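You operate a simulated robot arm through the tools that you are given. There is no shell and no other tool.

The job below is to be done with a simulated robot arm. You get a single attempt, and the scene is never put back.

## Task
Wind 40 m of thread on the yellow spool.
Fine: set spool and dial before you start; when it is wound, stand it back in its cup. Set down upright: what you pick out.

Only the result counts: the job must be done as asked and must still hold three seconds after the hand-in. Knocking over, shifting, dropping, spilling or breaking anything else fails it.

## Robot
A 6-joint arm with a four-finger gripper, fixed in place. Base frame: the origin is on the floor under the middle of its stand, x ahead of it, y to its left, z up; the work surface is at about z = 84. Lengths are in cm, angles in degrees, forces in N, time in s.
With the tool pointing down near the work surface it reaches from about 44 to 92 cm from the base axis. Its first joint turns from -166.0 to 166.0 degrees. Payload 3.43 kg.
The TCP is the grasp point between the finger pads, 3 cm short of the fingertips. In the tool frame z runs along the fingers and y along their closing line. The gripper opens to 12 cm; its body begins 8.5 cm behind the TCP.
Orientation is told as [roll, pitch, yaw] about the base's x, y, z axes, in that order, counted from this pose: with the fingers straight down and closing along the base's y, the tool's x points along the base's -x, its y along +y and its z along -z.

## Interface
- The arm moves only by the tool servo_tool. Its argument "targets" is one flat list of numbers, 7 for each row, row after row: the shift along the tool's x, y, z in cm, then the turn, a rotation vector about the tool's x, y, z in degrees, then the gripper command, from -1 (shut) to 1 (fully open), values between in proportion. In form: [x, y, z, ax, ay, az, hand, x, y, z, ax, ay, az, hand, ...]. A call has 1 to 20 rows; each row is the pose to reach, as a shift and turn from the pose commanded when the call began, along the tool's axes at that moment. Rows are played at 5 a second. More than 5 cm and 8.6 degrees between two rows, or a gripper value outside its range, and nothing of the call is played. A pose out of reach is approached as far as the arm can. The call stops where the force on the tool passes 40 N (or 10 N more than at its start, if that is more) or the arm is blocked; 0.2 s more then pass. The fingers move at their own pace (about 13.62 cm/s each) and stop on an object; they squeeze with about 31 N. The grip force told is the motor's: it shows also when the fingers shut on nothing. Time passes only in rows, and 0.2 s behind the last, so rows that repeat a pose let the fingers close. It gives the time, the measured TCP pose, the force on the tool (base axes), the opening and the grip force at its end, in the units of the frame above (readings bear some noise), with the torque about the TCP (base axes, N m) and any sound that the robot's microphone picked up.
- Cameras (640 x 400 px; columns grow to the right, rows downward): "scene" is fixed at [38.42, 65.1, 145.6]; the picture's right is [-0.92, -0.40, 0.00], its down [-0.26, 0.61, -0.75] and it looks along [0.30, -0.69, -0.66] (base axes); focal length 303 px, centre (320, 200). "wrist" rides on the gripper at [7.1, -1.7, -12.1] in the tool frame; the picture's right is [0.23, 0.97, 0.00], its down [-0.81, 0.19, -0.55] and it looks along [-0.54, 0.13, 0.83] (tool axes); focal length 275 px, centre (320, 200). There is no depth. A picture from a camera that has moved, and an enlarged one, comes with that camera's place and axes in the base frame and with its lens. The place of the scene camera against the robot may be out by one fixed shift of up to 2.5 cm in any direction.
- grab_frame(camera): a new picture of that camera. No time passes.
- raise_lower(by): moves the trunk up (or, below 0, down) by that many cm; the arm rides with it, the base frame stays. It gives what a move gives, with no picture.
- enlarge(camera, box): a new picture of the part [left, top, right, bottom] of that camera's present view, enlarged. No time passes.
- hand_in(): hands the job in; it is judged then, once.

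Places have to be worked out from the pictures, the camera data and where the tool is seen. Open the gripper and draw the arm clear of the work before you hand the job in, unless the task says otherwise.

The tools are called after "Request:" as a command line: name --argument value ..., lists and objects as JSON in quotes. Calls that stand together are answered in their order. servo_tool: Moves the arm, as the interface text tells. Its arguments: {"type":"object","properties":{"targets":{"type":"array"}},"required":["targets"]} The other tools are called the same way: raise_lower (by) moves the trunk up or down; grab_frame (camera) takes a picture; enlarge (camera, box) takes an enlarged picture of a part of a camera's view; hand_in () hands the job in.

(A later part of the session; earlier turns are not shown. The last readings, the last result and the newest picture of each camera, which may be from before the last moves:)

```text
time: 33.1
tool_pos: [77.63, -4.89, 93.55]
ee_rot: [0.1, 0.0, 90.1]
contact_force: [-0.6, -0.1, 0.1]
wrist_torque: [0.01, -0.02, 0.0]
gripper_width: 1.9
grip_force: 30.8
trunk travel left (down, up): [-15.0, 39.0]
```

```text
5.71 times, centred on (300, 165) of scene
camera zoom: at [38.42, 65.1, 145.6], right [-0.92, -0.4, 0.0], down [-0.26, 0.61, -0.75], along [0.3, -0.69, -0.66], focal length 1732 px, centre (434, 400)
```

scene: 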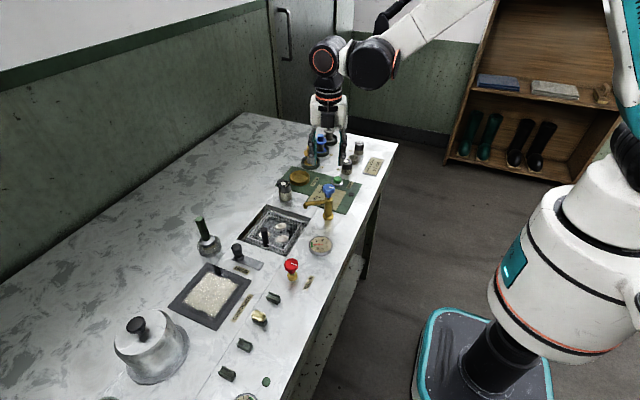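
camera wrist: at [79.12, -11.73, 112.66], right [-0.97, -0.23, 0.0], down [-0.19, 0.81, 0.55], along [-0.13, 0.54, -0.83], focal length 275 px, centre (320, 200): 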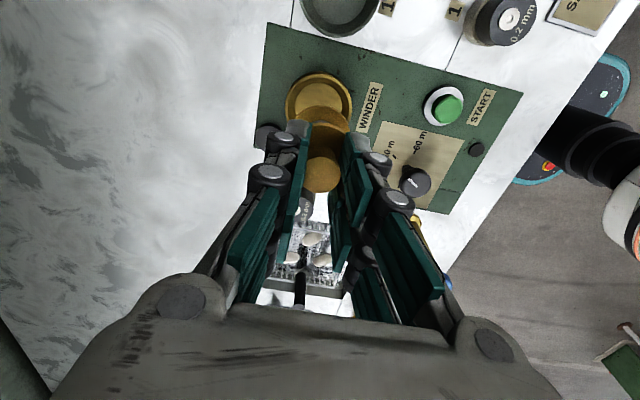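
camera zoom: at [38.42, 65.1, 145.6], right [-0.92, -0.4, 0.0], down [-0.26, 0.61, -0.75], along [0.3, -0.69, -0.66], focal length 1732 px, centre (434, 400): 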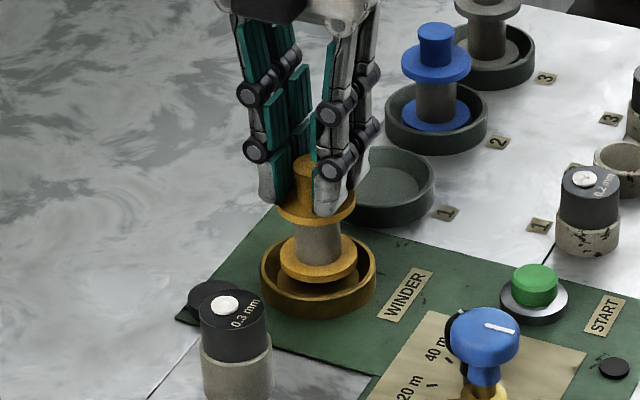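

The spool is centred over the brass cup, its base just at the rim. I lower in small steps and watch the force for seating.

Request:
servo_tool --targets '[0, 0, 0.3, 0, 0, 0, -1, 0, 0, 0.6, 0, 0, 0, -1, 0, 0, 0.8, 0, 0, 0, -1, 0, 0, 0.9, 0, 0, 0, -1]'

Request:
enlarge --camera "scene" --box '[265, 130, 335, 200]'

```text
time: 34.1
tool_pos: [77.59, -4.82, 92.6]
ee_rot: [0.1, 0.0, 90.0]
contact_force: [-0.4, 0.7, -0.2]
wrist_torque: [0.0, 0.0, 0.0]
gripper_width: 1.91
grip_force: 31.0
trunk travel left (down, up): [-15.0, 39.0]
```

```text
5.71 times, centred on (300, 165) of scene
camera zoom: at [38.42, 65.1, 145.6], right [-0.92, -0.4, 0.0], down [-0.26, 0.61, -0.75], along [0.3, -0.69, -0.66], focal length 1732 px, centre (434, 400)
```

zoom: 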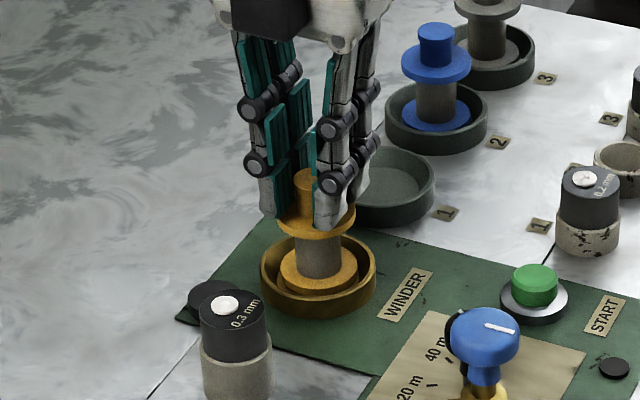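

No contact yet at TCP z 92.6. I go on down in 0.1 cm steps to feel for the floor.

Request:
servo_tool --targets '[0, 0, 0.1, 0, 0, 0, -1, 0, 0, 0.2, 0, 0, 0, -1, 0, 0, 0.2, 0, 0, 0, -1]'

```text
time: 34.9
tool_pos: [77.42, -4.69, 92.42]
ee_rot: [0.1, 0.0, 90.0]
contact_force: [1.1, 5.6, 6.5]
wrist_torque: [0.37, -0.05, -0.02]
gripper_width: 1.94
grip_force: 30.6
trunk travel left (down, up): [-15.0, 39.0]
```

Contact: 6.5 N up and 5.6 N toward +y, so the spool's base touches on the -y side. I nudge +y by 0.15 and see if the force relaxes.

Request:
servo_tool --targets '[-0.08, 0, 0, 0, 0, 0, -1, -0.15, 0, 0, 0, 0, 0, -1, -0.15, 0, 0.05, 0, 0, 0, -1]'

Request:
enlarge --camera "scene" --box '[265, 130, 335, 200]'

Request:
enlarge --camera "wrist" --box '[240, 60, 400, 200]'

```text
time: 35.7
tool_pos: [77.52, -4.65, 92.37]
ee_rot: [-0.1, 0.0, 90.0]
contact_force: [-2.8, 2.0, 9.2]
wrist_torque: [0.07, 0.18, -0.03]
gripper_width: 1.95
grip_force: 31.5
trunk travel left (down, up): [-15.0, 39.0]
```

```text
5.71 times, centred on (300, 165) of scene
camera zoom: at [38.42, 65.1, 145.6], right [-0.92, -0.4, 0.0], down [-0.26, 0.61, -0.75], along [0.3, -0.69, -0.66], focal length 1732 px, centre (434, 400)
```

zoom: 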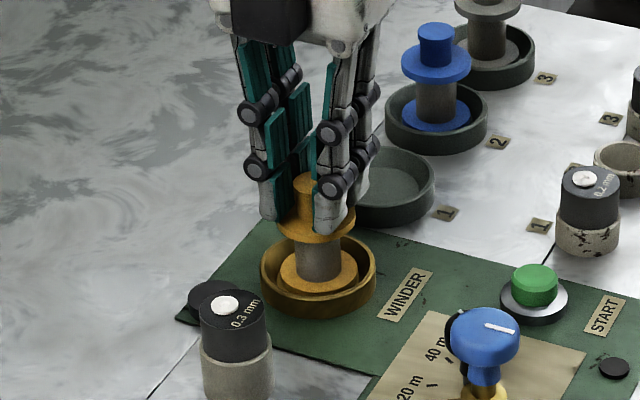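

```text
2.86 times, centred on (320, 130) of wrist
camera zoom: at [79.23, -11.68, 104.52], right [-0.97, -0.23, 0.0], down [-0.19, 0.81, 0.55], along [-0.13, 0.54, -0.83], focal length 786 px, centre (320, 400)
```

zoom: 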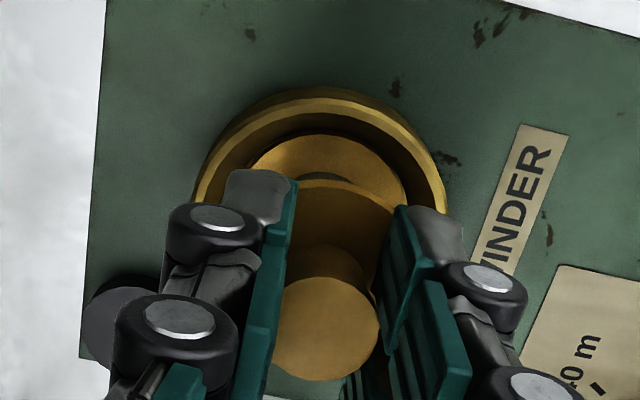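

Force is now mostly vertical (9 N), i.e. seated on the floor. I make a tiny -x correction, then open the fingers gently.

Request:
servo_tool --targets '[-0.03, 0.07, 0, 0, 0, 0, -1, -0.03, 0.07, 0, 0, 0, 0, -1]'

```text
time: 36.3
tool_pos: [77.49, -4.56, 92.35]
ee_rot: [0.0, 0.0, 90.0]
contact_force: [3.9, -1.8, 12.1]
wrist_torque: [-0.2, -0.4, 0.0]
gripper_width: 1.94
grip_force: 30.9
trunk travel left (down, up): [-15.0, 39.0]
```

The side force just flips sign with tiny shifts (floor friction), so it is seated. I open the fingers in place.

Request:
servo_tool --targets '[0, -0.03, 0, 0, 0, 0, -1, 0, -0.03, 0, 0, 0, 0, -0.5, 0, -0.03, 0, 0, 0, 0, -0.2, 0, -0.03, 0, 0, 0, 0, 0, 0, -0.03, 0, 0, 0, 0, 0]'

Request:
enlarge --camera "scene" --box '[265, 130, 335, 200]'

Request:
enlarge --camera "wrist" --box '[240, 60, 400, 200]'

```text
time: 37.5
tool_pos: [77.4, -4.74, 92.35]
ee_rot: [0.0, 0.0, 90.2]
contact_force: [0.6, -0.6, 0.9]
wrist_torque: [0.0, -0.01, 0.01]
gripper_width: 6.0
grip_force: 0.1
trunk travel left (down, up): [-15.0, 39.0]
```

```text
5.71 times, centred on (300, 165) of scene
camera zoom: at [38.42, 65.1, 145.6], right [-0.92, -0.4, 0.0], down [-0.26, 0.61, -0.75], along [0.3, -0.69, -0.66], focal length 1732 px, centre (434, 400)
```

zoom: 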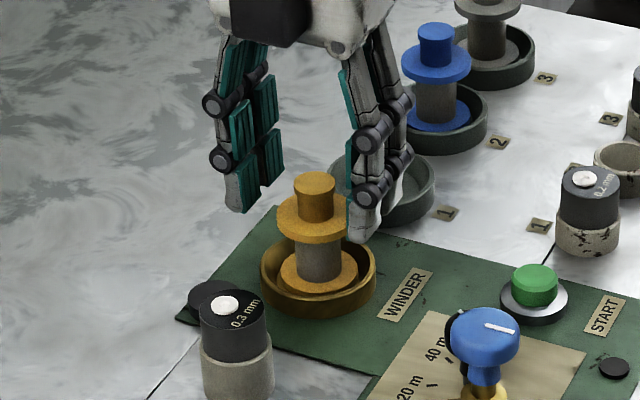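

```text
2.86 times, centred on (320, 130) of wrist
camera zoom: at [79.23, -11.61, 104.47], right [-0.97, -0.23, 0.0], down [-0.19, 0.81, 0.55], along [-0.13, 0.54, -0.83], focal length 786 px, centre (320, 400)
```

zoom: 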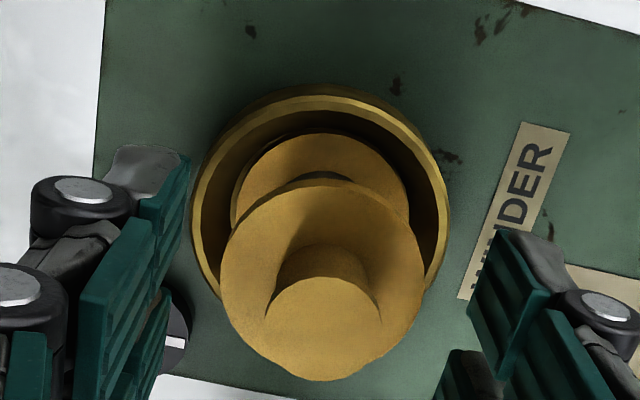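

The spool stands upright in the winder cup. I lift straight up with open fingers, then move over toward the START button, closing the hand.

Request:
servo_tool --targets '[0, 0, -1.5, 0, 0, 0, 0, 0, 0, -4, 0, 0, 0, 0, 0, 0, -7, 0, 0, 0, 0, 0, 0, -9.5, 0, 0, 0, 0, 0.5, 4, -9.5, 0, 0, 0, -0.3, 1, 8, -9.5, 0, 0, 0, -0.7, 1.3, 12, -9.5, 0, 0, 0, -1, 1.3, 12, -9.5, 0, 0, 0, -1]'

Request:
grab_frame --camera "wrist"

Request:
enlarge --camera "scene" --box '[270, 120, 370, 220]'

```text
time: 39.3
tool_pos: [65.42, -6.12, 101.82]
ee_rot: [0.0, -0.1, 90.1]
contact_force: [-0.6, -0.3, 0.3]
wrist_torque: [0.01, -0.06, -0.02]
gripper_width: 0.03
grip_force: 31.0
trunk travel left (down, up): [-15.0, 39.0]
```

```text
taken
camera wrist: at [67.11, -12.94, 113.91], right [-0.97, -0.23, 0.0], down [-0.19, 0.81, 0.55], along [-0.13, 0.54, -0.83], focal length 275 px, centre (320, 200)
```

wrist: 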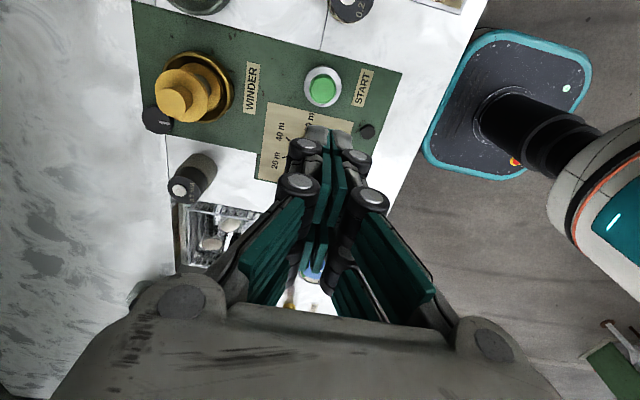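

```text
4.00 times, centred on (320, 170) of scene
camera zoom: at [38.42, 65.1, 145.6], right [-0.92, -0.4, 0.0], down [-0.26, 0.61, -0.75], along [0.3, -0.69, -0.66], focal length 1213 px, centre (320, 320)
```

zoom: 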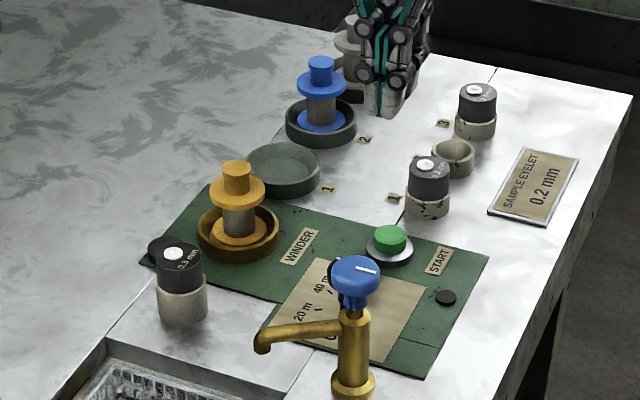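

The hand is closed and above the plate. I enlarge the button and the fingertips in the wrist view to aim.

Request:
enlarge --camera "wrist" --box '[260, 50, 400, 170]'

```text
3.33 times, centred on (330, 110) of wrist
camera zoom: at [67.11, -12.94, 113.91], right [-0.97, -0.23, 0.0], down [-0.19, 0.81, 0.55], along [-0.13, 0.54, -0.83], focal length 918 px, centre (287, 500)
```

zoom: 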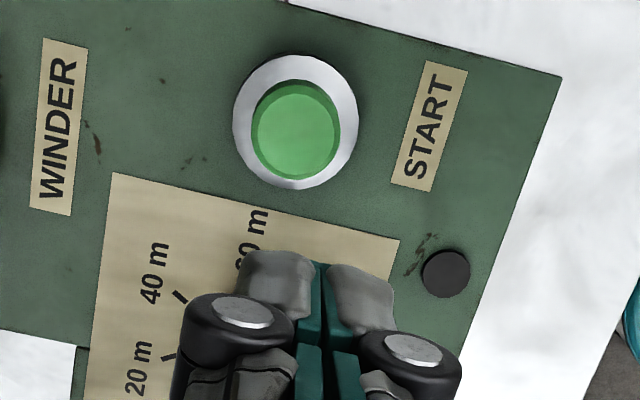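

The button centre is (65.57,-7.5), top z≈86.8; the front finger pair lies about 1.45 cm from the TCP toward it. I align that pair over the button and come down to just above it.

Request:
servo_tool --targets '[0.21, -0.16, 3.5, 0, 0, 0, -1, 0.21, -0.16, 7, 0, 0, 0, -1, 0.21, -0.16, 9.5, 0, 0, 0, -1, 0.21, -0.16, 11.0, 0, 0, 0, -1, 0.21, -0.16, 11.0, 0, 0, 0, -1]'

Request:
enlarge --camera "wrist" --box '[240, 60, 400, 200]'

Request:
enlarge --camera "scene" --box '[290, 130, 370, 210]'

```text
time: 40.5
tool_pos: [65.58, -6.09, 90.76]
ee_rot: [0.1, 0.0, 90.2]
contact_force: [0.1, 0.2, -0.8]
wrist_torque: [0.0, -0.02, -0.04]
gripper_width: 0.01
grip_force: 30.9
trunk travel left (down, up): [-15.0, 39.0]
```

```text
2.86 times, centred on (320, 130) of wrist
camera zoom: at [67.27, -13.07, 102.91], right [-0.97, -0.23, 0.0], down [-0.19, 0.81, 0.55], along [-0.13, 0.54, -0.83], focal length 786 px, centre (320, 400)
```

zoom: 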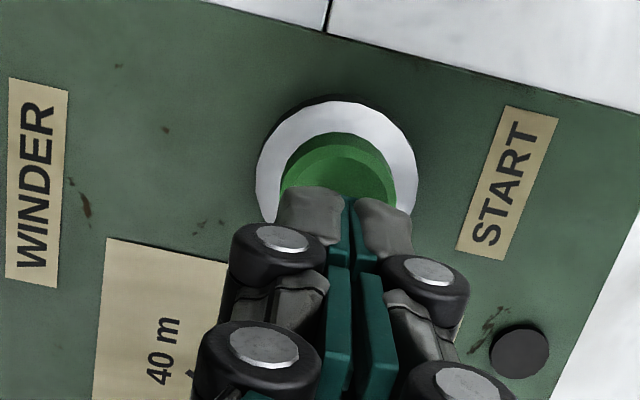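

```text
5.00 times, centred on (330, 170) of scene
camera zoom: at [38.42, 65.1, 145.6], right [-0.92, -0.4, 0.0], down [-0.26, 0.61, -0.75], along [0.3, -0.69, -0.66], focal length 1516 px, centre (270, 350)
```

zoom: 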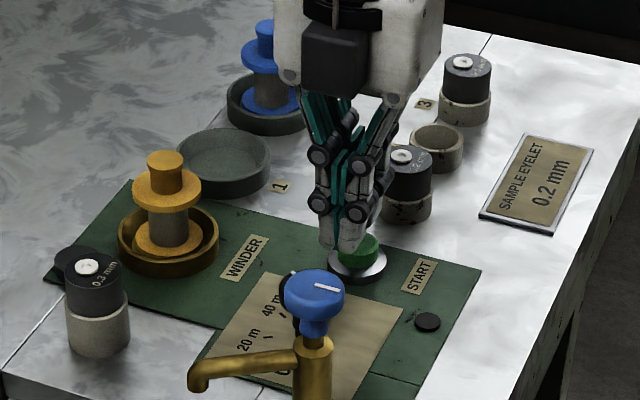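

Fingertips sit right over the green button, about 1 cm above it. I press down slowly.

Request:
servo_tool --targets '[0, 0, 0.4, 0, 0, 0, -1, 0, 0, 0.7, 0, 0, 0, -1, 0, 0, 0.9, 0, 0, 0, -1, 0, 0, 1.1, 0, 0, 0, -1, 0, 0, 1.3, 0, 0, 0, -1]'

```text
time: 41.7
tool_pos: [65.85, -6.18, 89.47]
ee_rot: [0.1, 0.1, 90.2]
contact_force: [0.0, 0.9, 0.6]
wrist_torque: [0.0, 0.02, 0.0]
gripper_width: 0.03
grip_force: 30.9
trunk travel left (down, up): [-15.0, 39.0]
```

No contact yet (TCP 89.5). I press on in small steps.

Request:
servo_tool --targets '[0, 0, 0.2, 0, 0, 0, -1, 0, 0, 0.4, 0, 0, 0, -1, 0, 0, 0.5, 0, 0, 0, -1]'

Request:
enlarge --camera "wrist" --box '[240, 60, 400, 200]'

```text
time: 42.5
tool_pos: [65.65, -6.17, 88.94]
ee_rot: [0.1, 0.0, 90.1]
contact_force: [0.3, -0.2, -1.7]
wrist_torque: [0.0, 0.02, 0.01]
gripper_width: 0.0
grip_force: 31.3
trunk travel left (down, up): [-15.0, 39.0]
```

```text
2.86 times, centred on (320, 130) of wrist
camera zoom: at [67.35, -13.11, 101.13], right [-0.97, -0.23, 0.0], down [-0.19, 0.81, 0.55], along [-0.13, 0.54, -0.83], focal length 786 px, centre (320, 400)
```

zoom: 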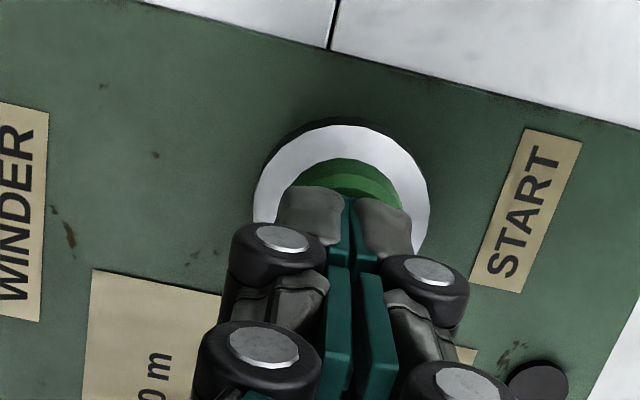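

Still no contact at TCP 88.9, so the button is a little lower than reckoned. I continue gently.

Request:
servo_tool --targets '[0, 0, 0.15, 0, 0, 0, -1, 0, 0, 0.3, 0, 0, 0, -1, 0, 0, 0.45, 0, 0, 0, -1]'

Request:
enlarge --camera "wrist" --box '[240, 60, 400, 200]'

Request:
enlarge --camera "scene" --box '[290, 130, 370, 210]'

```text
time: 43.3
tool_pos: [65.75, -6.26, 88.63]
ee_rot: [0.1, 0.0, 90.2]
contact_force: [-0.7, 0.0, 2.0]
wrist_torque: [-0.03, 0.03, 0.01]
gripper_width: 0.6
grip_force: 33.7
trunk travel left (down, up): [-15.0, 39.0]
```

```text
2.86 times, centred on (320, 130) of wrist
camera zoom: at [67.41, -13.17, 100.74], right [-0.97, -0.23, 0.0], down [-0.19, 0.81, 0.55], along [-0.13, 0.54, -0.83], focal length 786 px, centre (320, 400)
```

zoom: 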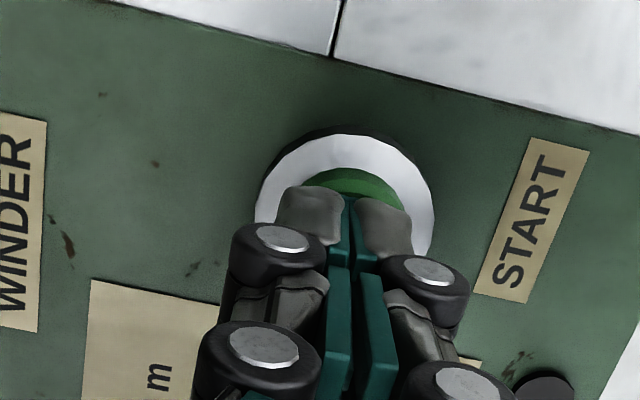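

```text
5.00 times, centred on (330, 170) of scene
camera zoom: at [38.42, 65.1, 145.6], right [-0.92, -0.4, 0.0], down [-0.26, 0.61, -0.75], along [0.3, -0.69, -0.66], focal length 1516 px, centre (270, 350)
```

zoom: 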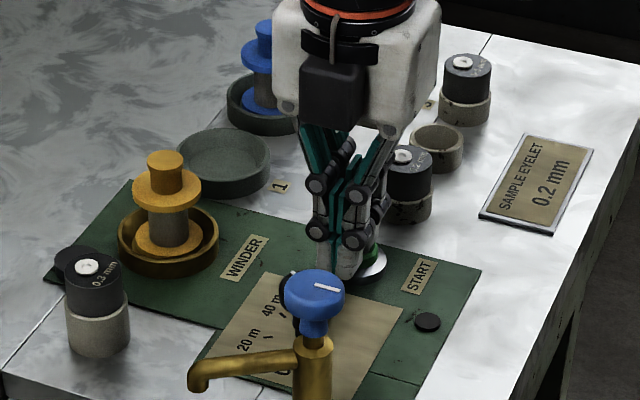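

Contact begins (2 N, fingers pushed 0.6 apart). I press a bit further.

Request:
servo_tool --targets '[0, 0, 0.1, 0, 0, 0, -1, 0, 0, 0.2, 0, 0, 0, -1]'

Request:
enlarge --camera "wrist" --box '[200, 40, 440, 220]'

```text
time: 43.9
tool_pos: [65.6, -6.2, 88.41]
ee_rot: [0.1, 0.1, 90.1]
contact_force: [1.4, -0.1, 3.3]
wrist_torque: [-0.06, 0.0, 0.01]
gripper_width: 0.56
grip_force: 33.4
trunk travel left (down, up): [-15.0, 39.0]
heard: click
```

```text
2.22 times, centred on (320, 130) of wrist
camera zoom: at [67.38, -13.15, 100.53], right [-0.97, -0.23, 0.0], down [-0.19, 0.81, 0.55], along [-0.13, 0.54, -0.83], focal length 612 px, centre (320, 356)
```

zoom: 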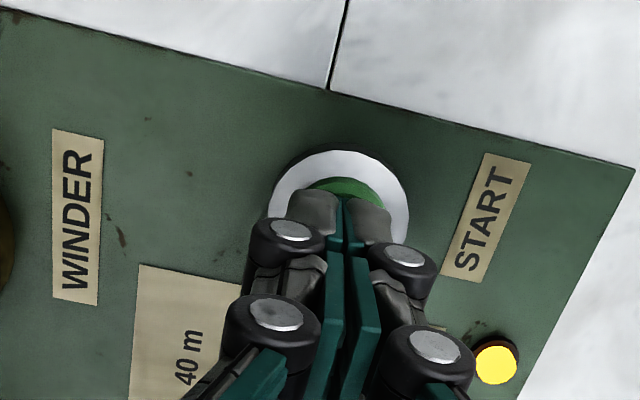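

A click was heard and the lamp turned yellow: the winder has started. I lift off straight up and watch the lamp and spool.

Request:
servo_tool --targets '[0, 0, -1, 0, 0, 0, -1, 0, 0, -4, 0, 0, 0, -1, 0, 0, -8, 0, 0, 0, -1, 0, 0, -12.5, 0, 0, 0, -1, 0, 0, -12.5, 0, 0, 0, -1]'

Request:
grab_frame --camera "wrist"

Request:
enlarge --camera "scene" --box '[270, 120, 370, 220]'

```text
time: 45.1
tool_pos: [65.53, -6.2, 100.76]
ee_rot: [0.0, 0.0, 90.1]
contact_force: [0.1, 0.6, 0.3]
wrist_torque: [0.01, -0.05, -0.02]
gripper_width: 0.02
grip_force: 33.5
trunk travel left (down, up): [-15.0, 39.0]
```

```text
taken
camera wrist: at [67.24, -13.19, 112.91], right [-0.97, -0.23, 0.0], down [-0.19, 0.81, 0.55], along [-0.13, 0.54, -0.83], focal length 275 px, centre (320, 200)
```

wrist: 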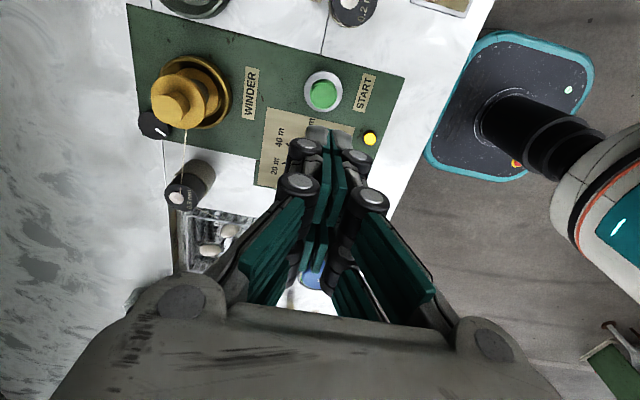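

```text
4.00 times, centred on (320, 170) of scene
camera zoom: at [38.42, 65.1, 145.6], right [-0.92, -0.4, 0.0], down [-0.26, 0.61, -0.75], along [0.3, -0.69, -0.66], focal length 1213 px, centre (320, 320)
```

zoom: 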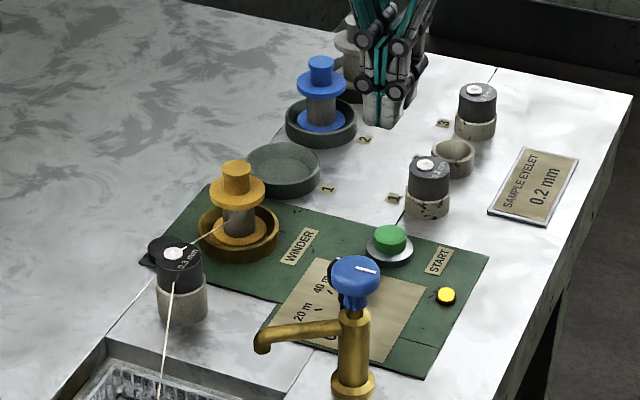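

Thread now runs from the basin through the 0.3 mm eyelet to the spool and the lamp glows yellow. I wait in place for winding to finish.

Request:
servo_tool --targets '[0, 0, 0, 0, 0, 0, -1, 0, 0, 0, 0, 0, 0, -1, 0, 0, 0, 0, 0, 0, -1, 0, 0, 0, 0, 0, 0, -1, 0, 0, 0, 0, 0, 0, -1, 0, 0, 0, 0, 0, 0, -1, 0, 0, 0, 0, 0, 0, -1, 0, 0, 0, 0, 0, 0, -1, 0, 0, 0, 0, 0, 0, -1, 0, 0, 0, 0, 0, 0, -1, 0, 0, 0, 0, 0, 0, -1, 0, 0, 0, 0, 0, 0, -1, 0, 0, 0, 0, 0, 0, -1, 0, 0, 0, 0, 0, 0, -1, 0, 0, 0, 0, 0, 0, -1, 0, 0, 0, 0, 0, 0, -1, 0, 0, 0, 0, 0, 0, -1, 0, 0, 0, 0, 0, 0, -1, 0, 0, 0, 0, 0, 0, -1, 0, 0, 0, 0, 0, 0, -1]'

Request:
enlarge --camera "wrist" --box '[120, 20, 400, 220]'

Request:
enlarge --camera "scene" --box '[270, 120, 370, 220]'

```text
time: 49.3
tool_pos: [65.39, -6.13, 100.86]
ee_rot: [0.2, 0.1, 90.1]
contact_force: [0.3, 0.0, 1.1]
wrist_torque: [0.02, -0.01, 0.0]
gripper_width: 0.0
grip_force: 33.1
trunk travel left (down, up): [-15.0, 39.0]
```

```text
2.00 times, centred on (260, 120) of wrist
camera zoom: at [67.26, -13.19, 112.86], right [-0.97, -0.23, 0.0], down [-0.19, 0.81, 0.55], along [-0.13, 0.54, -0.83], focal length 551 px, centre (440, 360)
```

zoom: 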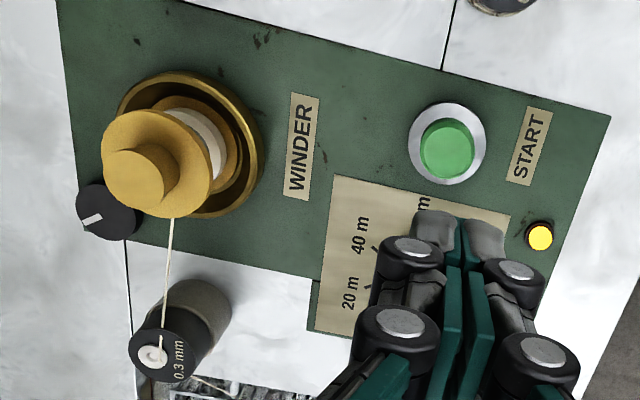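

```text
4.00 times, centred on (320, 170) of scene
camera zoom: at [38.42, 65.1, 145.6], right [-0.92, -0.4, 0.0], down [-0.26, 0.61, -0.75], along [0.3, -0.69, -0.66], focal length 1213 px, centre (320, 320)
```

zoom: 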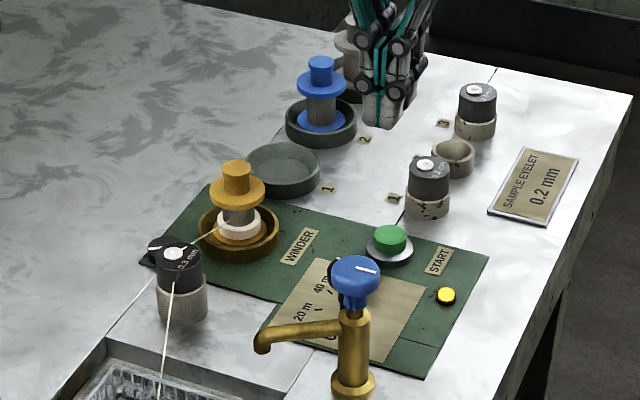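

White thread is building up on the core and the lamp is still yellow. I keep waiting.

Request:
servo_tool --targets '[0, 0, 0, 0, 0, 0, -1, 0, 0, 0, 0, 0, 0, -1, 0, 0, 0, 0, 0, 0, -1, 0, 0, 0, 0, 0, 0, -1, 0, 0, 0, 0, 0, 0, -1, 0, 0, 0, 0, 0, 0, -1, 0, 0, 0, 0, 0, 0, -1, 0, 0, 0, 0, 0, 0, -1, 0, 0, 0, 0, 0, 0, -1, 0, 0, 0, 0, 0, 0, -1, 0, 0, 0, 0, 0, 0, -1, 0, 0, 0, 0, 0, 0, -1, 0, 0, 0, 0, 0, 0, -1, 0, 0, 0, 0, 0, 0, -1, 0, 0, 0, 0, 0, 0, -1, 0, 0, 0, 0, 0, 0, -1, 0, 0, 0, 0, 0, 0, -1, 0, 0, 0, 0, 0, 0, -1, 0, 0, 0, 0, 0, 0, -1, 0, 0, 0, 0, 0, 0, -1]'

Request:
enlarge --camera "scene" --box '[270, 120, 370, 220]'

```text
time: 53.5
tool_pos: [65.61, -6.3, 100.72]
ee_rot: [0.0, -0.1, 90.0]
contact_force: [0.6, -0.3, 0.3]
wrist_torque: [0.01, 0.02, -0.02]
gripper_width: 0.0
grip_force: 33.7
trunk travel left (down, up): [-15.0, 39.0]
```

```text
4.00 times, centred on (320, 170) of scene
camera zoom: at [38.42, 65.1, 145.6], right [-0.92, -0.4, 0.0], down [-0.26, 0.61, -0.75], along [0.3, -0.69, -0.66], focal length 1213 px, centre (320, 320)
```

zoom: 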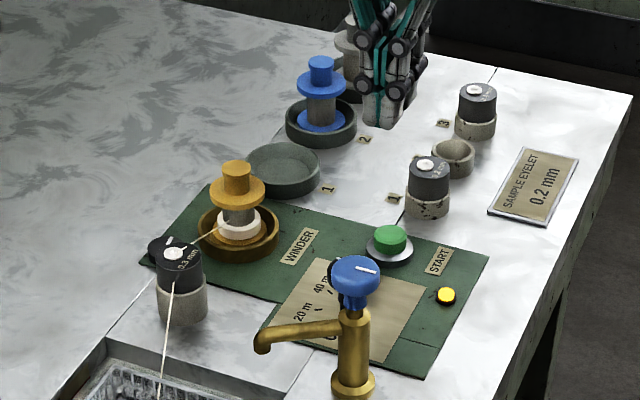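

Still winding (thread in place, lamp yellow). I wait further.

Request:
servo_tool --targets '[0, 0, 0, 0, 0, 0, -1, 0, 0, 0, 0, 0, 0, -1, 0, 0, 0, 0, 0, 0, -1, 0, 0, 0, 0, 0, 0, -1, 0, 0, 0, 0, 0, 0, -1, 0, 0, 0, 0, 0, 0, -1, 0, 0, 0, 0, 0, 0, -1, 0, 0, 0, 0, 0, 0, -1, 0, 0, 0, 0, 0, 0, -1, 0, 0, 0, 0, 0, 0, -1, 0, 0, 0, 0, 0, 0, -1, 0, 0, 0, 0, 0, 0, -1, 0, 0, 0, 0, 0, 0, -1, 0, 0, 0, 0, 0, 0, -1, 0, 0, 0, 0, 0, 0, -1, 0, 0, 0, 0, 0, 0, -1, 0, 0, 0, 0, 0, 0, -1, 0, 0, 0, 0, 0, 0, -1, 0, 0, 0, 0, 0, 0, -1, 0, 0, 0, 0, 0, 0, -1]'

Request:
enlarge --camera "wrist" --box '[120, 20, 400, 220]'

Request:
enlarge --camera "scene" --box '[270, 120, 370, 220]'

```text
time: 57.7
tool_pos: [65.52, -6.29, 100.72]
ee_rot: [0.2, -0.1, 90.1]
contact_force: [-0.4, 0.8, -0.5]
wrist_torque: [-0.01, -0.01, -0.01]
gripper_width: 0.0
grip_force: 33.6
trunk travel left (down, up): [-15.0, 39.0]
```

```text
2.00 times, centred on (260, 120) of wrist
camera zoom: at [67.26, -13.19, 112.86], right [-0.97, -0.23, 0.0], down [-0.19, 0.81, 0.55], along [-0.13, 0.54, -0.83], focal length 551 px, centre (440, 360)
```

zoom: 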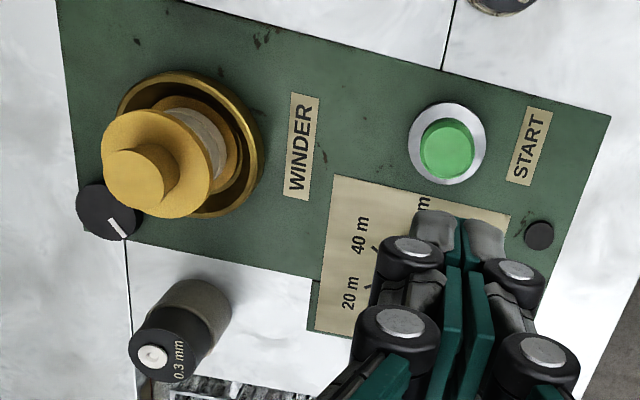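

```text
4.00 times, centred on (320, 170) of scene
camera zoom: at [38.42, 65.1, 145.6], right [-0.92, -0.4, 0.0], down [-0.26, 0.61, -0.75], along [0.3, -0.69, -0.66], focal length 1213 px, centre (320, 320)
```

zoom: 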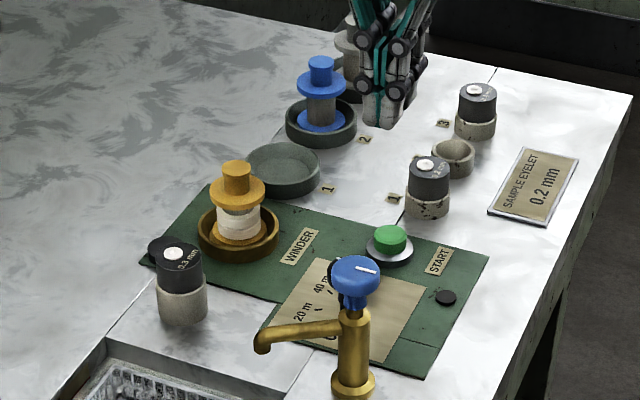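

The lamp is off and the free thread is gone; the core is mostly white. I enlarge the spool and dial to judge that it ended properly.

Request:
enlarge --camera "scene" --box '[280, 150, 320, 190]'

Request:
enlarge --camera "wrist" --box '[130, 40, 230, 220]'

Request:
enlarge --camera "scene" --box '[240, 200, 320, 280]'

```text
10.00 times, centred on (300, 170) of scene
camera zoom: at [38.42, 65.1, 145.6], right [-0.92, -0.4, 0.0], down [-0.26, 0.61, -0.75], along [0.3, -0.69, -0.66], focal length 3031 px, centre (520, 500)
```

zoom: 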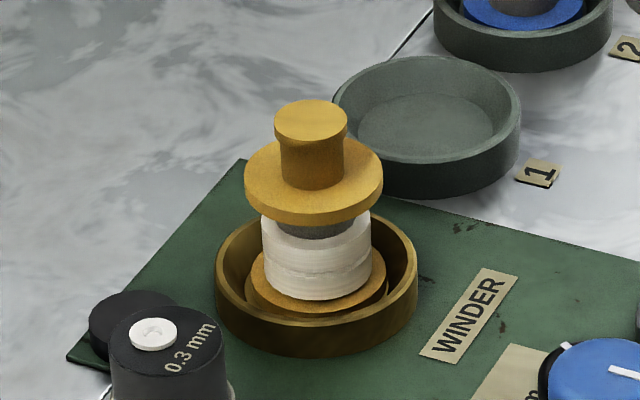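

```text
2.22 times, centred on (180, 130) of wrist
camera zoom: at [67.26, -13.19, 112.86], right [-0.97, -0.23, 0.0], down [-0.19, 0.81, 0.55], along [-0.13, 0.54, -0.83], focal length 612 px, centre (631, 356)
```

zoom: 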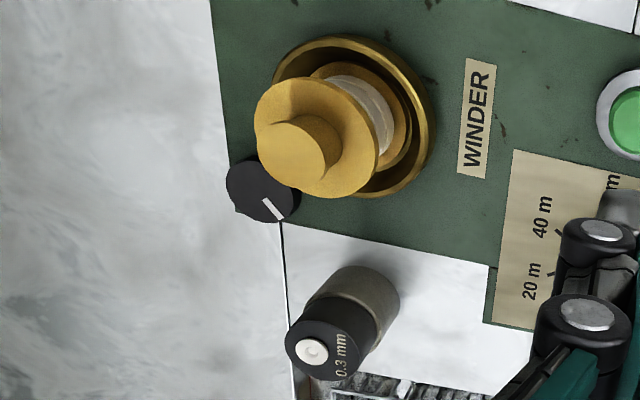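

```text
5.00 times, centred on (280, 240) of scene
camera zoom: at [38.42, 65.1, 145.6], right [-0.92, -0.4, 0.0], down [-0.26, 0.61, -0.75], along [0.3, -0.69, -0.66], focal length 1516 px, centre (520, 0)
```

zoom: 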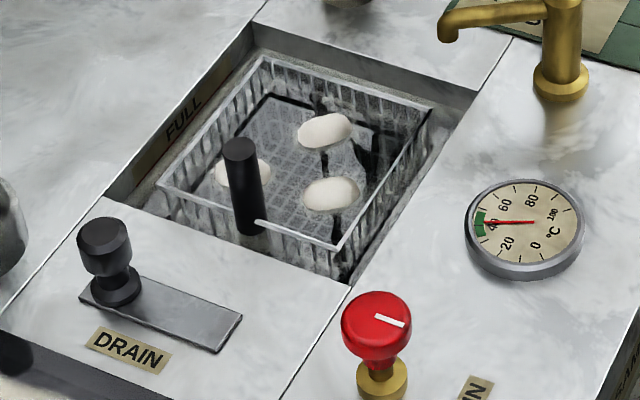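

The spool carries two clean bands of thread (2/3 of the core, i.e. 40 of 60 m) and the winder has stopped. I go back above the spool with an open hand.

Request:
servo_tool --targets '[-0.3, -3, -0.5, 0, 0, 0, -0.5, -0.7, -6, -0.5, 0, 0, 0, 0, -1.2, -9, -0.5, 0, 0, 0, 0, -1.6, -11.8, -0.5, 0, 0, 0, 0, -1.6, -11.8, -0.5, 0, 0, 0, 0]'

Request:
enlarge --camera "wrist" --box '[240, 40, 400, 180]'

```text
time: 58.9
tool_pos: [77.48, -4.54, 101.4]
ee_rot: [0.1, 0.0, 90.0]
contact_force: [-0.2, 0.8, 0.3]
wrist_torque: [0.01, -0.01, 0.03]
gripper_width: 5.99
grip_force: 0.1
trunk travel left (down, up): [-15.0, 39.0]
```

```text
2.86 times, centred on (320, 110) of wrist
camera zoom: at [79.21, -11.51, 113.43], right [-0.97, -0.23, 0.0], down [-0.19, 0.81, 0.55], along [-0.13, 0.54, -0.83], focal length 786 px, centre (320, 457)
```

zoom: 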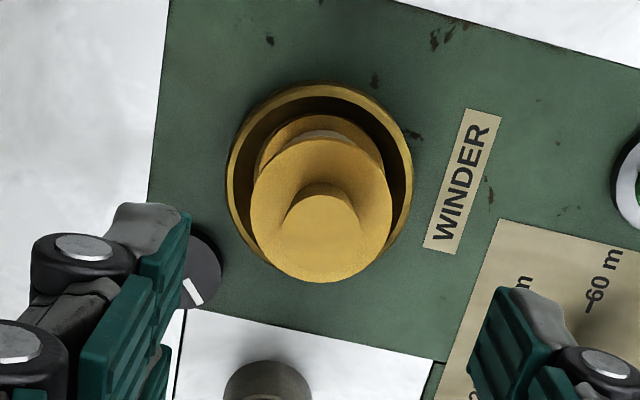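

The knob is at about (77.57,-4.70). I descend to just above grip height with that correction and check again.

Request:
servo_tool --targets '[0.25, -0.05, 3, 0, 0, 0, 0, 0.25, -0.05, 6, 0, 0, 0, 0, 0.25, -0.05, 8, 0, 0, 0, 0, 0.25, -0.05, 8.9, 0, 0, 0, 0, 0.25, -0.05, 8.9, 0, 0, 0, 0]'

Request:
enlarge --camera "wrist" --box '[240, 60, 400, 200]'

Request:
enlarge --camera "scene" --box '[265, 130, 335, 200]'

```text
time: 60.1
tool_pos: [77.46, -4.87, 92.35]
ee_rot: [0.1, -0.1, 90.1]
contact_force: [-0.3, -0.1, -0.4]
wrist_torque: [-0.01, 0.01, 0.03]
gripper_width: 6.01
grip_force: 0.0
trunk travel left (down, up): [-15.0, 39.0]
```

```text
2.86 times, centred on (320, 130) of wrist
camera zoom: at [79.26, -11.92, 104.53], right [-0.97, -0.23, 0.0], down [-0.19, 0.81, 0.55], along [-0.13, 0.54, -0.83], focal length 786 px, centre (320, 400)
```

zoom: 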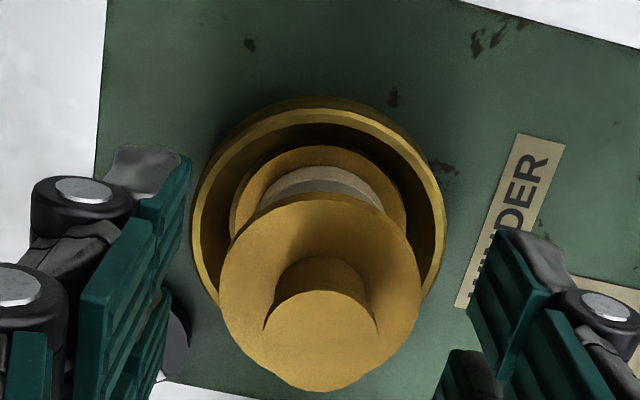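

```text
5.71 times, centred on (300, 165) of scene
camera zoom: at [38.42, 65.1, 145.6], right [-0.92, -0.4, 0.0], down [-0.26, 0.61, -0.75], along [0.3, -0.69, -0.66], focal length 1732 px, centre (434, 400)
```

zoom: 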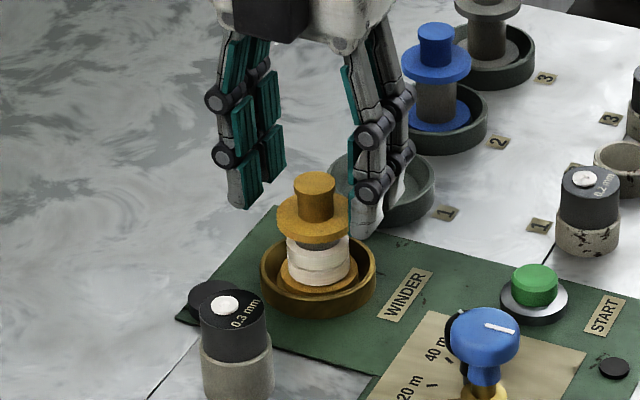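

The knob lies about 0.3 cm toward +y from the TCP, so I shift by that and close on it.

Request:
servo_tool --targets '[-0.3, 0.03, 0, 0, 0, 0, 0, -0.3, 0.03, 0, 0, 0, 0, -0.3, -0.3, 0.03, 0, 0, 0, 0, -0.6, -0.3, 0.03, 0, 0, 0, 0, -0.9, -0.3, 0.03, 0, 0, 0, 0, -1, -0.3, 0.03, 0, 0, 0, 0, -1]'

Request:
enlarge --camera "wrist" --box '[240, 60, 400, 200]'

```text
time: 61.5
tool_pos: [77.47, -4.71, 92.44]
ee_rot: [0.2, 0.0, 90.1]
contact_force: [-0.3, -0.1, -0.1]
wrist_torque: [0.0, 0.02, -0.02]
gripper_width: 1.92
grip_force: 30.7
trunk travel left (down, up): [-15.0, 39.0]
```

```text
2.86 times, centred on (320, 130) of wrist
camera zoom: at [79.2, -11.58, 104.51], right [-0.97, -0.23, 0.0], down [-0.19, 0.81, 0.55], along [-0.13, 0.54, -0.83], focal length 786 px, centre (320, 400)
```

zoom: 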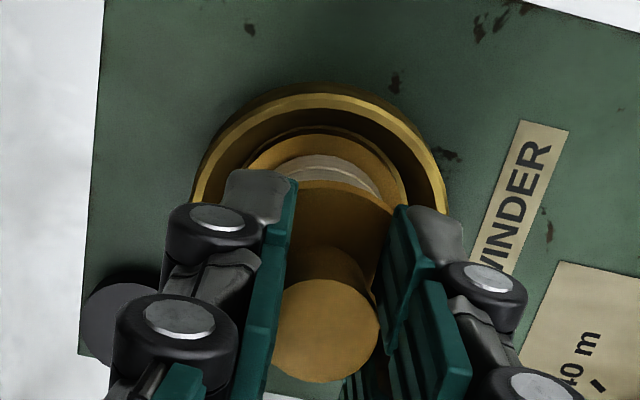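

Held again (1.92 cm, 31 N). I lift straight up, then carry it back above cup 1.

Request:
servo_tool --targets '[0, 0, -0.5, 0, 0, 0, -1, 0, 0, -1.5, 0, 0, 0, -1, 0, 0, -3, 0, 0, 0, -1, 0, 0, -5, 0, 0, 0, -1, 0, 0, -7, 0, 0, 0, -1, 0, 0, -8.2, 0, 0, 0, -1, 2.5, -0.15, -8.2, 0, 0, 0, -1, 5, -0.3, -8.2, 0, 0, 0, -1, 7.5, -0.45, -8.2, 0, 0, 0, -1, 9.7, -0.6, -8.2, 0, 0, 0, -1, 9.7, -0.6, -8.2, 0, 0, 0, -1]'

Request:
enlarge --camera "wrist" --box '[240, 40, 400, 180]'

Request:
enlarge --camera "scene" --box '[270, 110, 350, 190]'

```text
time: 63.9
tool_pos: [78.23, -14.26, 100.66]
ee_rot: [0.1, 0.1, 90.2]
contact_force: [0.6, -0.1, -1.5]
wrist_torque: [0.01, -0.02, 0.01]
gripper_width: 1.91
grip_force: 31.1
trunk travel left (down, up): [-15.0, 39.0]
```

```text
2.86 times, centred on (320, 110) of wrist
camera zoom: at [79.94, -21.27, 112.81], right [-0.97, -0.23, 0.0], down [-0.19, 0.81, 0.55], along [-0.13, 0.54, -0.83], focal length 786 px, centre (320, 457)
```

zoom: 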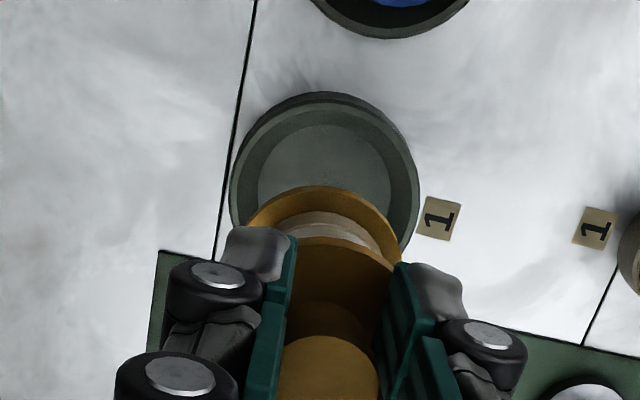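

```text
5.00 times, centred on (310, 150) of scene
camera zoom: at [38.42, 65.1, 145.6], right [-0.92, -0.4, 0.0], down [-0.26, 0.61, -0.75], along [0.3, -0.69, -0.66], focal length 1516 px, centre (370, 450)
```

zoom: 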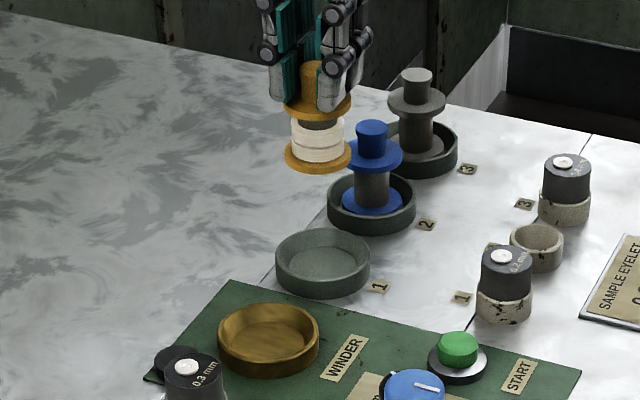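

Comparing with the winder placement, the cup-1 centre is at TCP shift (-0.17, +0.2), i.e. exactly the spool's original spot (78.07,-13.97). I correct and lower to about 0.6 cm above the seat.

Request:
servo_tool --targets '[-0.2, 0.17, 1, 0, 0, 0, -1, -0.2, 0.17, 2.5, 0, 0, 0, -1, -0.2, 0.17, 4, 0, 0, 0, -1, -0.2, 0.17, 5.5, 0, 0, 0, -1, -0.2, 0.17, 6.8, 0, 0, 0, -1, -0.2, 0.17, 7.5, 0, 0, 0, -1, -0.2, 0.17, 7.5, 0, 0, 0, -1]'

Request:
enlarge --camera "wrist" --box '[240, 60, 400, 200]'

Request:
enlarge --camera "scene" --box '[280, 120, 340, 180]'

```text
time: 65.5
tool_pos: [78.03, -14.03, 93.17]
ee_rot: [0.1, -0.1, 90.1]
contact_force: [0.0, 0.8, 0.0]
wrist_torque: [-0.01, 0.0, 0.05]
gripper_width: 1.92
grip_force: 31.0
trunk travel left (down, up): [-15.0, 39.0]
```

```text
2.86 times, centred on (320, 130) of wrist
camera zoom: at [79.75, -20.95, 105.34], right [-0.97, -0.23, 0.0], down [-0.19, 0.81, 0.55], along [-0.13, 0.54, -0.83], focal length 786 px, centre (320, 400)
```

zoom: 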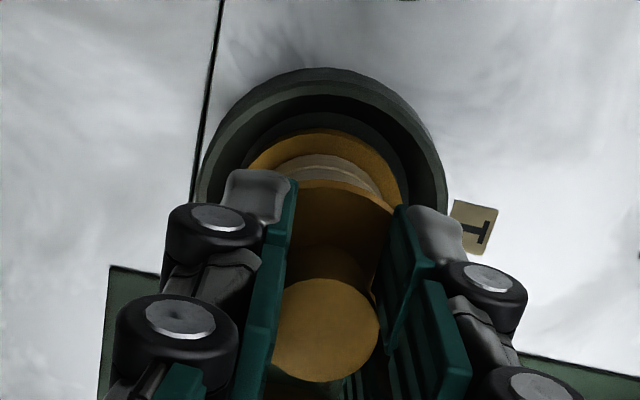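

```text
6.67 times, centred on (310, 150) of scene
camera zoom: at [38.42, 65.1, 145.6], right [-0.92, -0.4, 0.0], down [-0.26, 0.61, -0.75], along [0.3, -0.69, -0.66], focal length 2021 px, centre (387, 533)
```

zoom: 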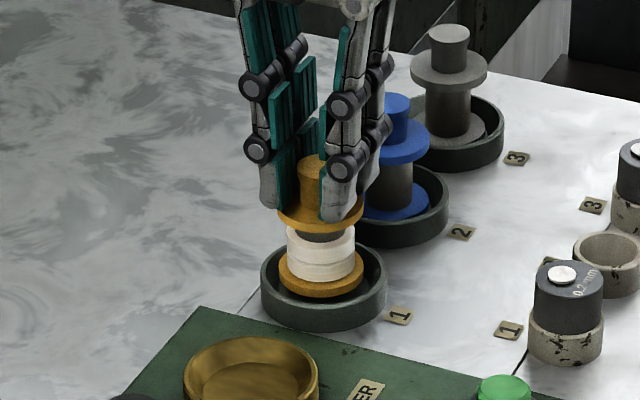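

The spool hovers centred in cup 1 at its original location. I lower in small steps until it touches.

Request:
servo_tool --targets '[0, 0, 0.2, 0, 0, 0, -1, 0, 0, 0.4, 0, 0, 0, -1, 0, 0, 0.55, 0, 0, 0, -1, 0, 0, 0.65, 0, 0, 0, -1]'

```text
time: 66.5
tool_pos: [77.98, -13.94, 92.47]
ee_rot: [0.1, 0.0, 90.1]
contact_force: [-0.7, -0.5, -0.6]
wrist_torque: [0.0, 0.01, 0.0]
gripper_width: 1.93
grip_force: 31.2
trunk travel left (down, up): [-15.0, 39.0]
```

No contact yet; two more small steps.

Request:
servo_tool --targets '[0, 0, 0.08, 0, 0, 0, -1, 0, 0, 0.16, 0, 0, 0, -1]'

Request:
enlarge --camera "scene" --box '[280, 120, 340, 180]'

```text
time: 67.1
tool_pos: [77.86, -14.03, 92.38]
ee_rot: [-0.1, 0.0, 90.2]
contact_force: [1.1, 0.1, 4.7]
wrist_torque: [0.05, -0.03, -0.02]
gripper_width: 1.94
grip_force: 30.4
trunk travel left (down, up): [-15.0, 39.0]
```

```text
6.67 times, centred on (310, 150) of scene
camera zoom: at [38.42, 65.1, 145.6], right [-0.92, -0.4, 0.0], down [-0.26, 0.61, -0.75], along [0.3, -0.69, -0.66], focal length 2021 px, centre (387, 533)
```

zoom: 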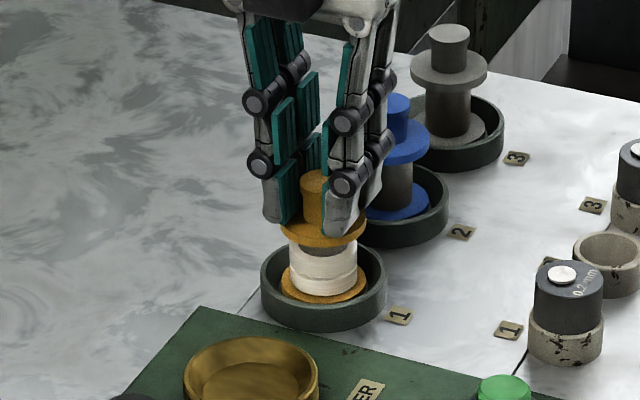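

A purely vertical 4.7 N: the spool rests on the cup floor at its original height. I open the fingers.

Request:
servo_tool --targets '[0, 0, 0, 0, 0, 0, -1, 0, 0, 0, 0, 0, 0, -0.5, 0, 0, 0, 0, 0, 0, -0.2, 0, 0, 0, 0, 0, 0, 0, 0, 0, 0, 0, 0, 0, 0]'

Request:
enlarge --camera "wrist" --box '[240, 60, 400, 200]'

Request:
enlarge --camera "scene" --box '[280, 120, 340, 180]'

```text
time: 68.3
tool_pos: [77.96, -14.08, 92.45]
ee_rot: [0.1, 0.0, 90.1]
contact_force: [-0.4, 0.2, 0.5]
wrist_torque: [-0.01, 0.0, -0.02]
gripper_width: 5.97
grip_force: 0.1
trunk travel left (down, up): [-15.0, 39.0]
```

```text
2.86 times, centred on (320, 130) of wrist
camera zoom: at [79.63, -21.0, 104.46], right [-0.97, -0.23, 0.0], down [-0.19, 0.81, 0.55], along [-0.13, 0.54, -0.83], focal length 786 px, centre (320, 400)
```

zoom: 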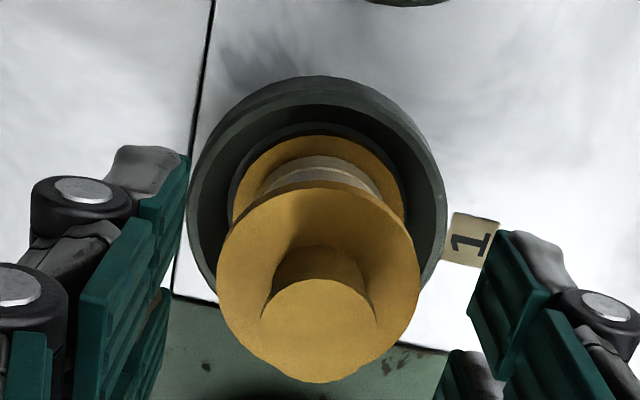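

```text
6.67 times, centred on (310, 150) of scene
camera zoom: at [38.42, 65.1, 145.6], right [-0.92, -0.4, 0.0], down [-0.26, 0.61, -0.75], along [0.3, -0.69, -0.66], focal length 2021 px, centre (387, 533)
```

zoom: 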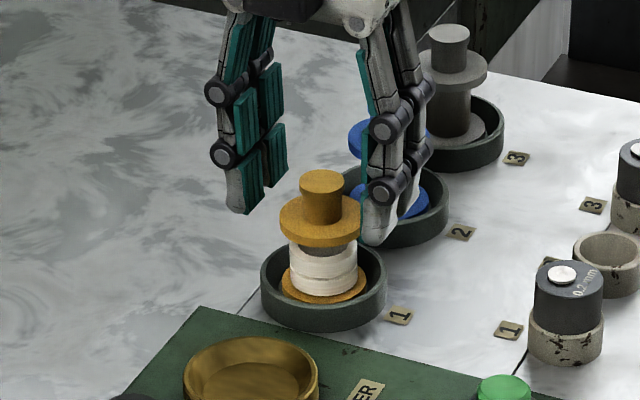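

The wound spool stands upright in cup 1. I lift straight up with open fingers, then draw the arm back clear of the work.

Request:
servo_tool --targets '[0, 0, -1.5, 0, 0, 0, 0, 0, 0, -4, 0, 0, 0, 0, 0, 0, -7.5, 0, 0, 0, 0, 0, 0, -11.5, 0, 0, 0, 0, 0, 0, -16, 0, 0, 0, 0, 0, 0, -20.5, 0, 0, 0, 0.5, 0, 0, -25, 0, 0, 0, 1, 0, 4, -27, 0, 0, 0, 1, 0, 8, -27, 0, 0, 0, 1, 0, 12, -27, 0, 0, 0, 1, 0, 16, -27, 0, 0, 0, 1, 0, 20, -27, 0, 0, 0, 1, 0, 20, -27, 0, 0, 0, 1]'

Request:
grab_frame --camera "scene"

Request:
enlarge --camera "scene" --box '[265, 110, 385, 220]'

Request:
grab_frame --camera "wrist"

```text
time: 71.1
tool_pos: [57.96, -14.09, 119.42]
ee_rot: [0.0, 0.0, 90.1]
contact_force: [-0.4, 0.6, 0.1]
wrist_torque: [0.01, -0.04, 0.04]
gripper_width: 12.0
grip_force: 0.1
trunk travel left (down, up): [-15.0, 39.0]
```

```text
taken
```

scene: 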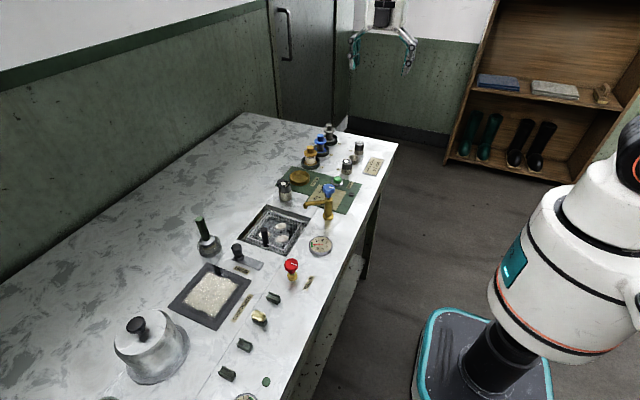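

```text
3.64 times, centred on (325, 165) of scene
camera zoom: at [38.42, 65.1, 145.6], right [-0.92, -0.4, 0.0], down [-0.26, 0.61, -0.75], along [0.3, -0.69, -0.66], focal length 1102 px, centre (302, 327)
```

zoom: 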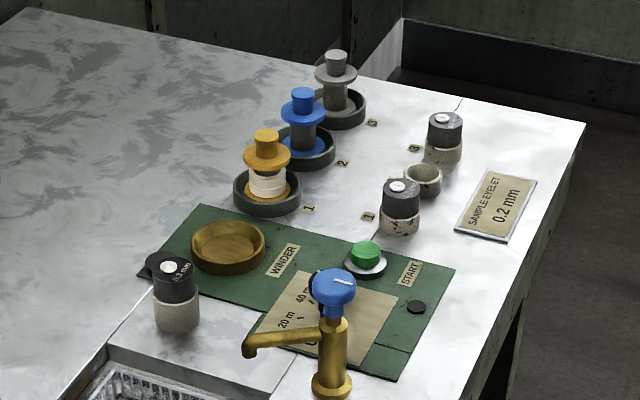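

```text
taken
camera wrist: at [59.72, -21.1, 131.44], right [-0.97, -0.23, 0.0], down [-0.19, 0.81, 0.55], along [-0.13, 0.54, -0.83], focal length 275 px, centre (320, 200)
```

wrist: 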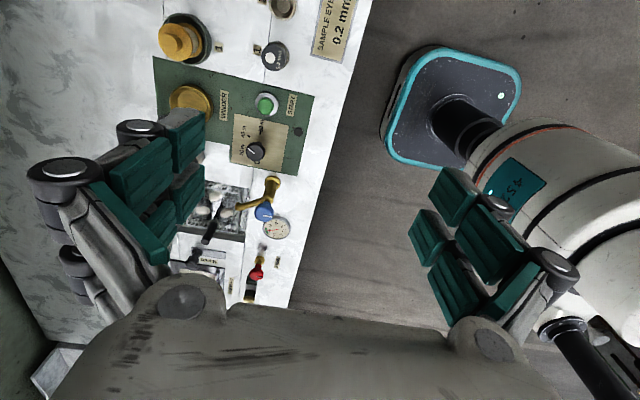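

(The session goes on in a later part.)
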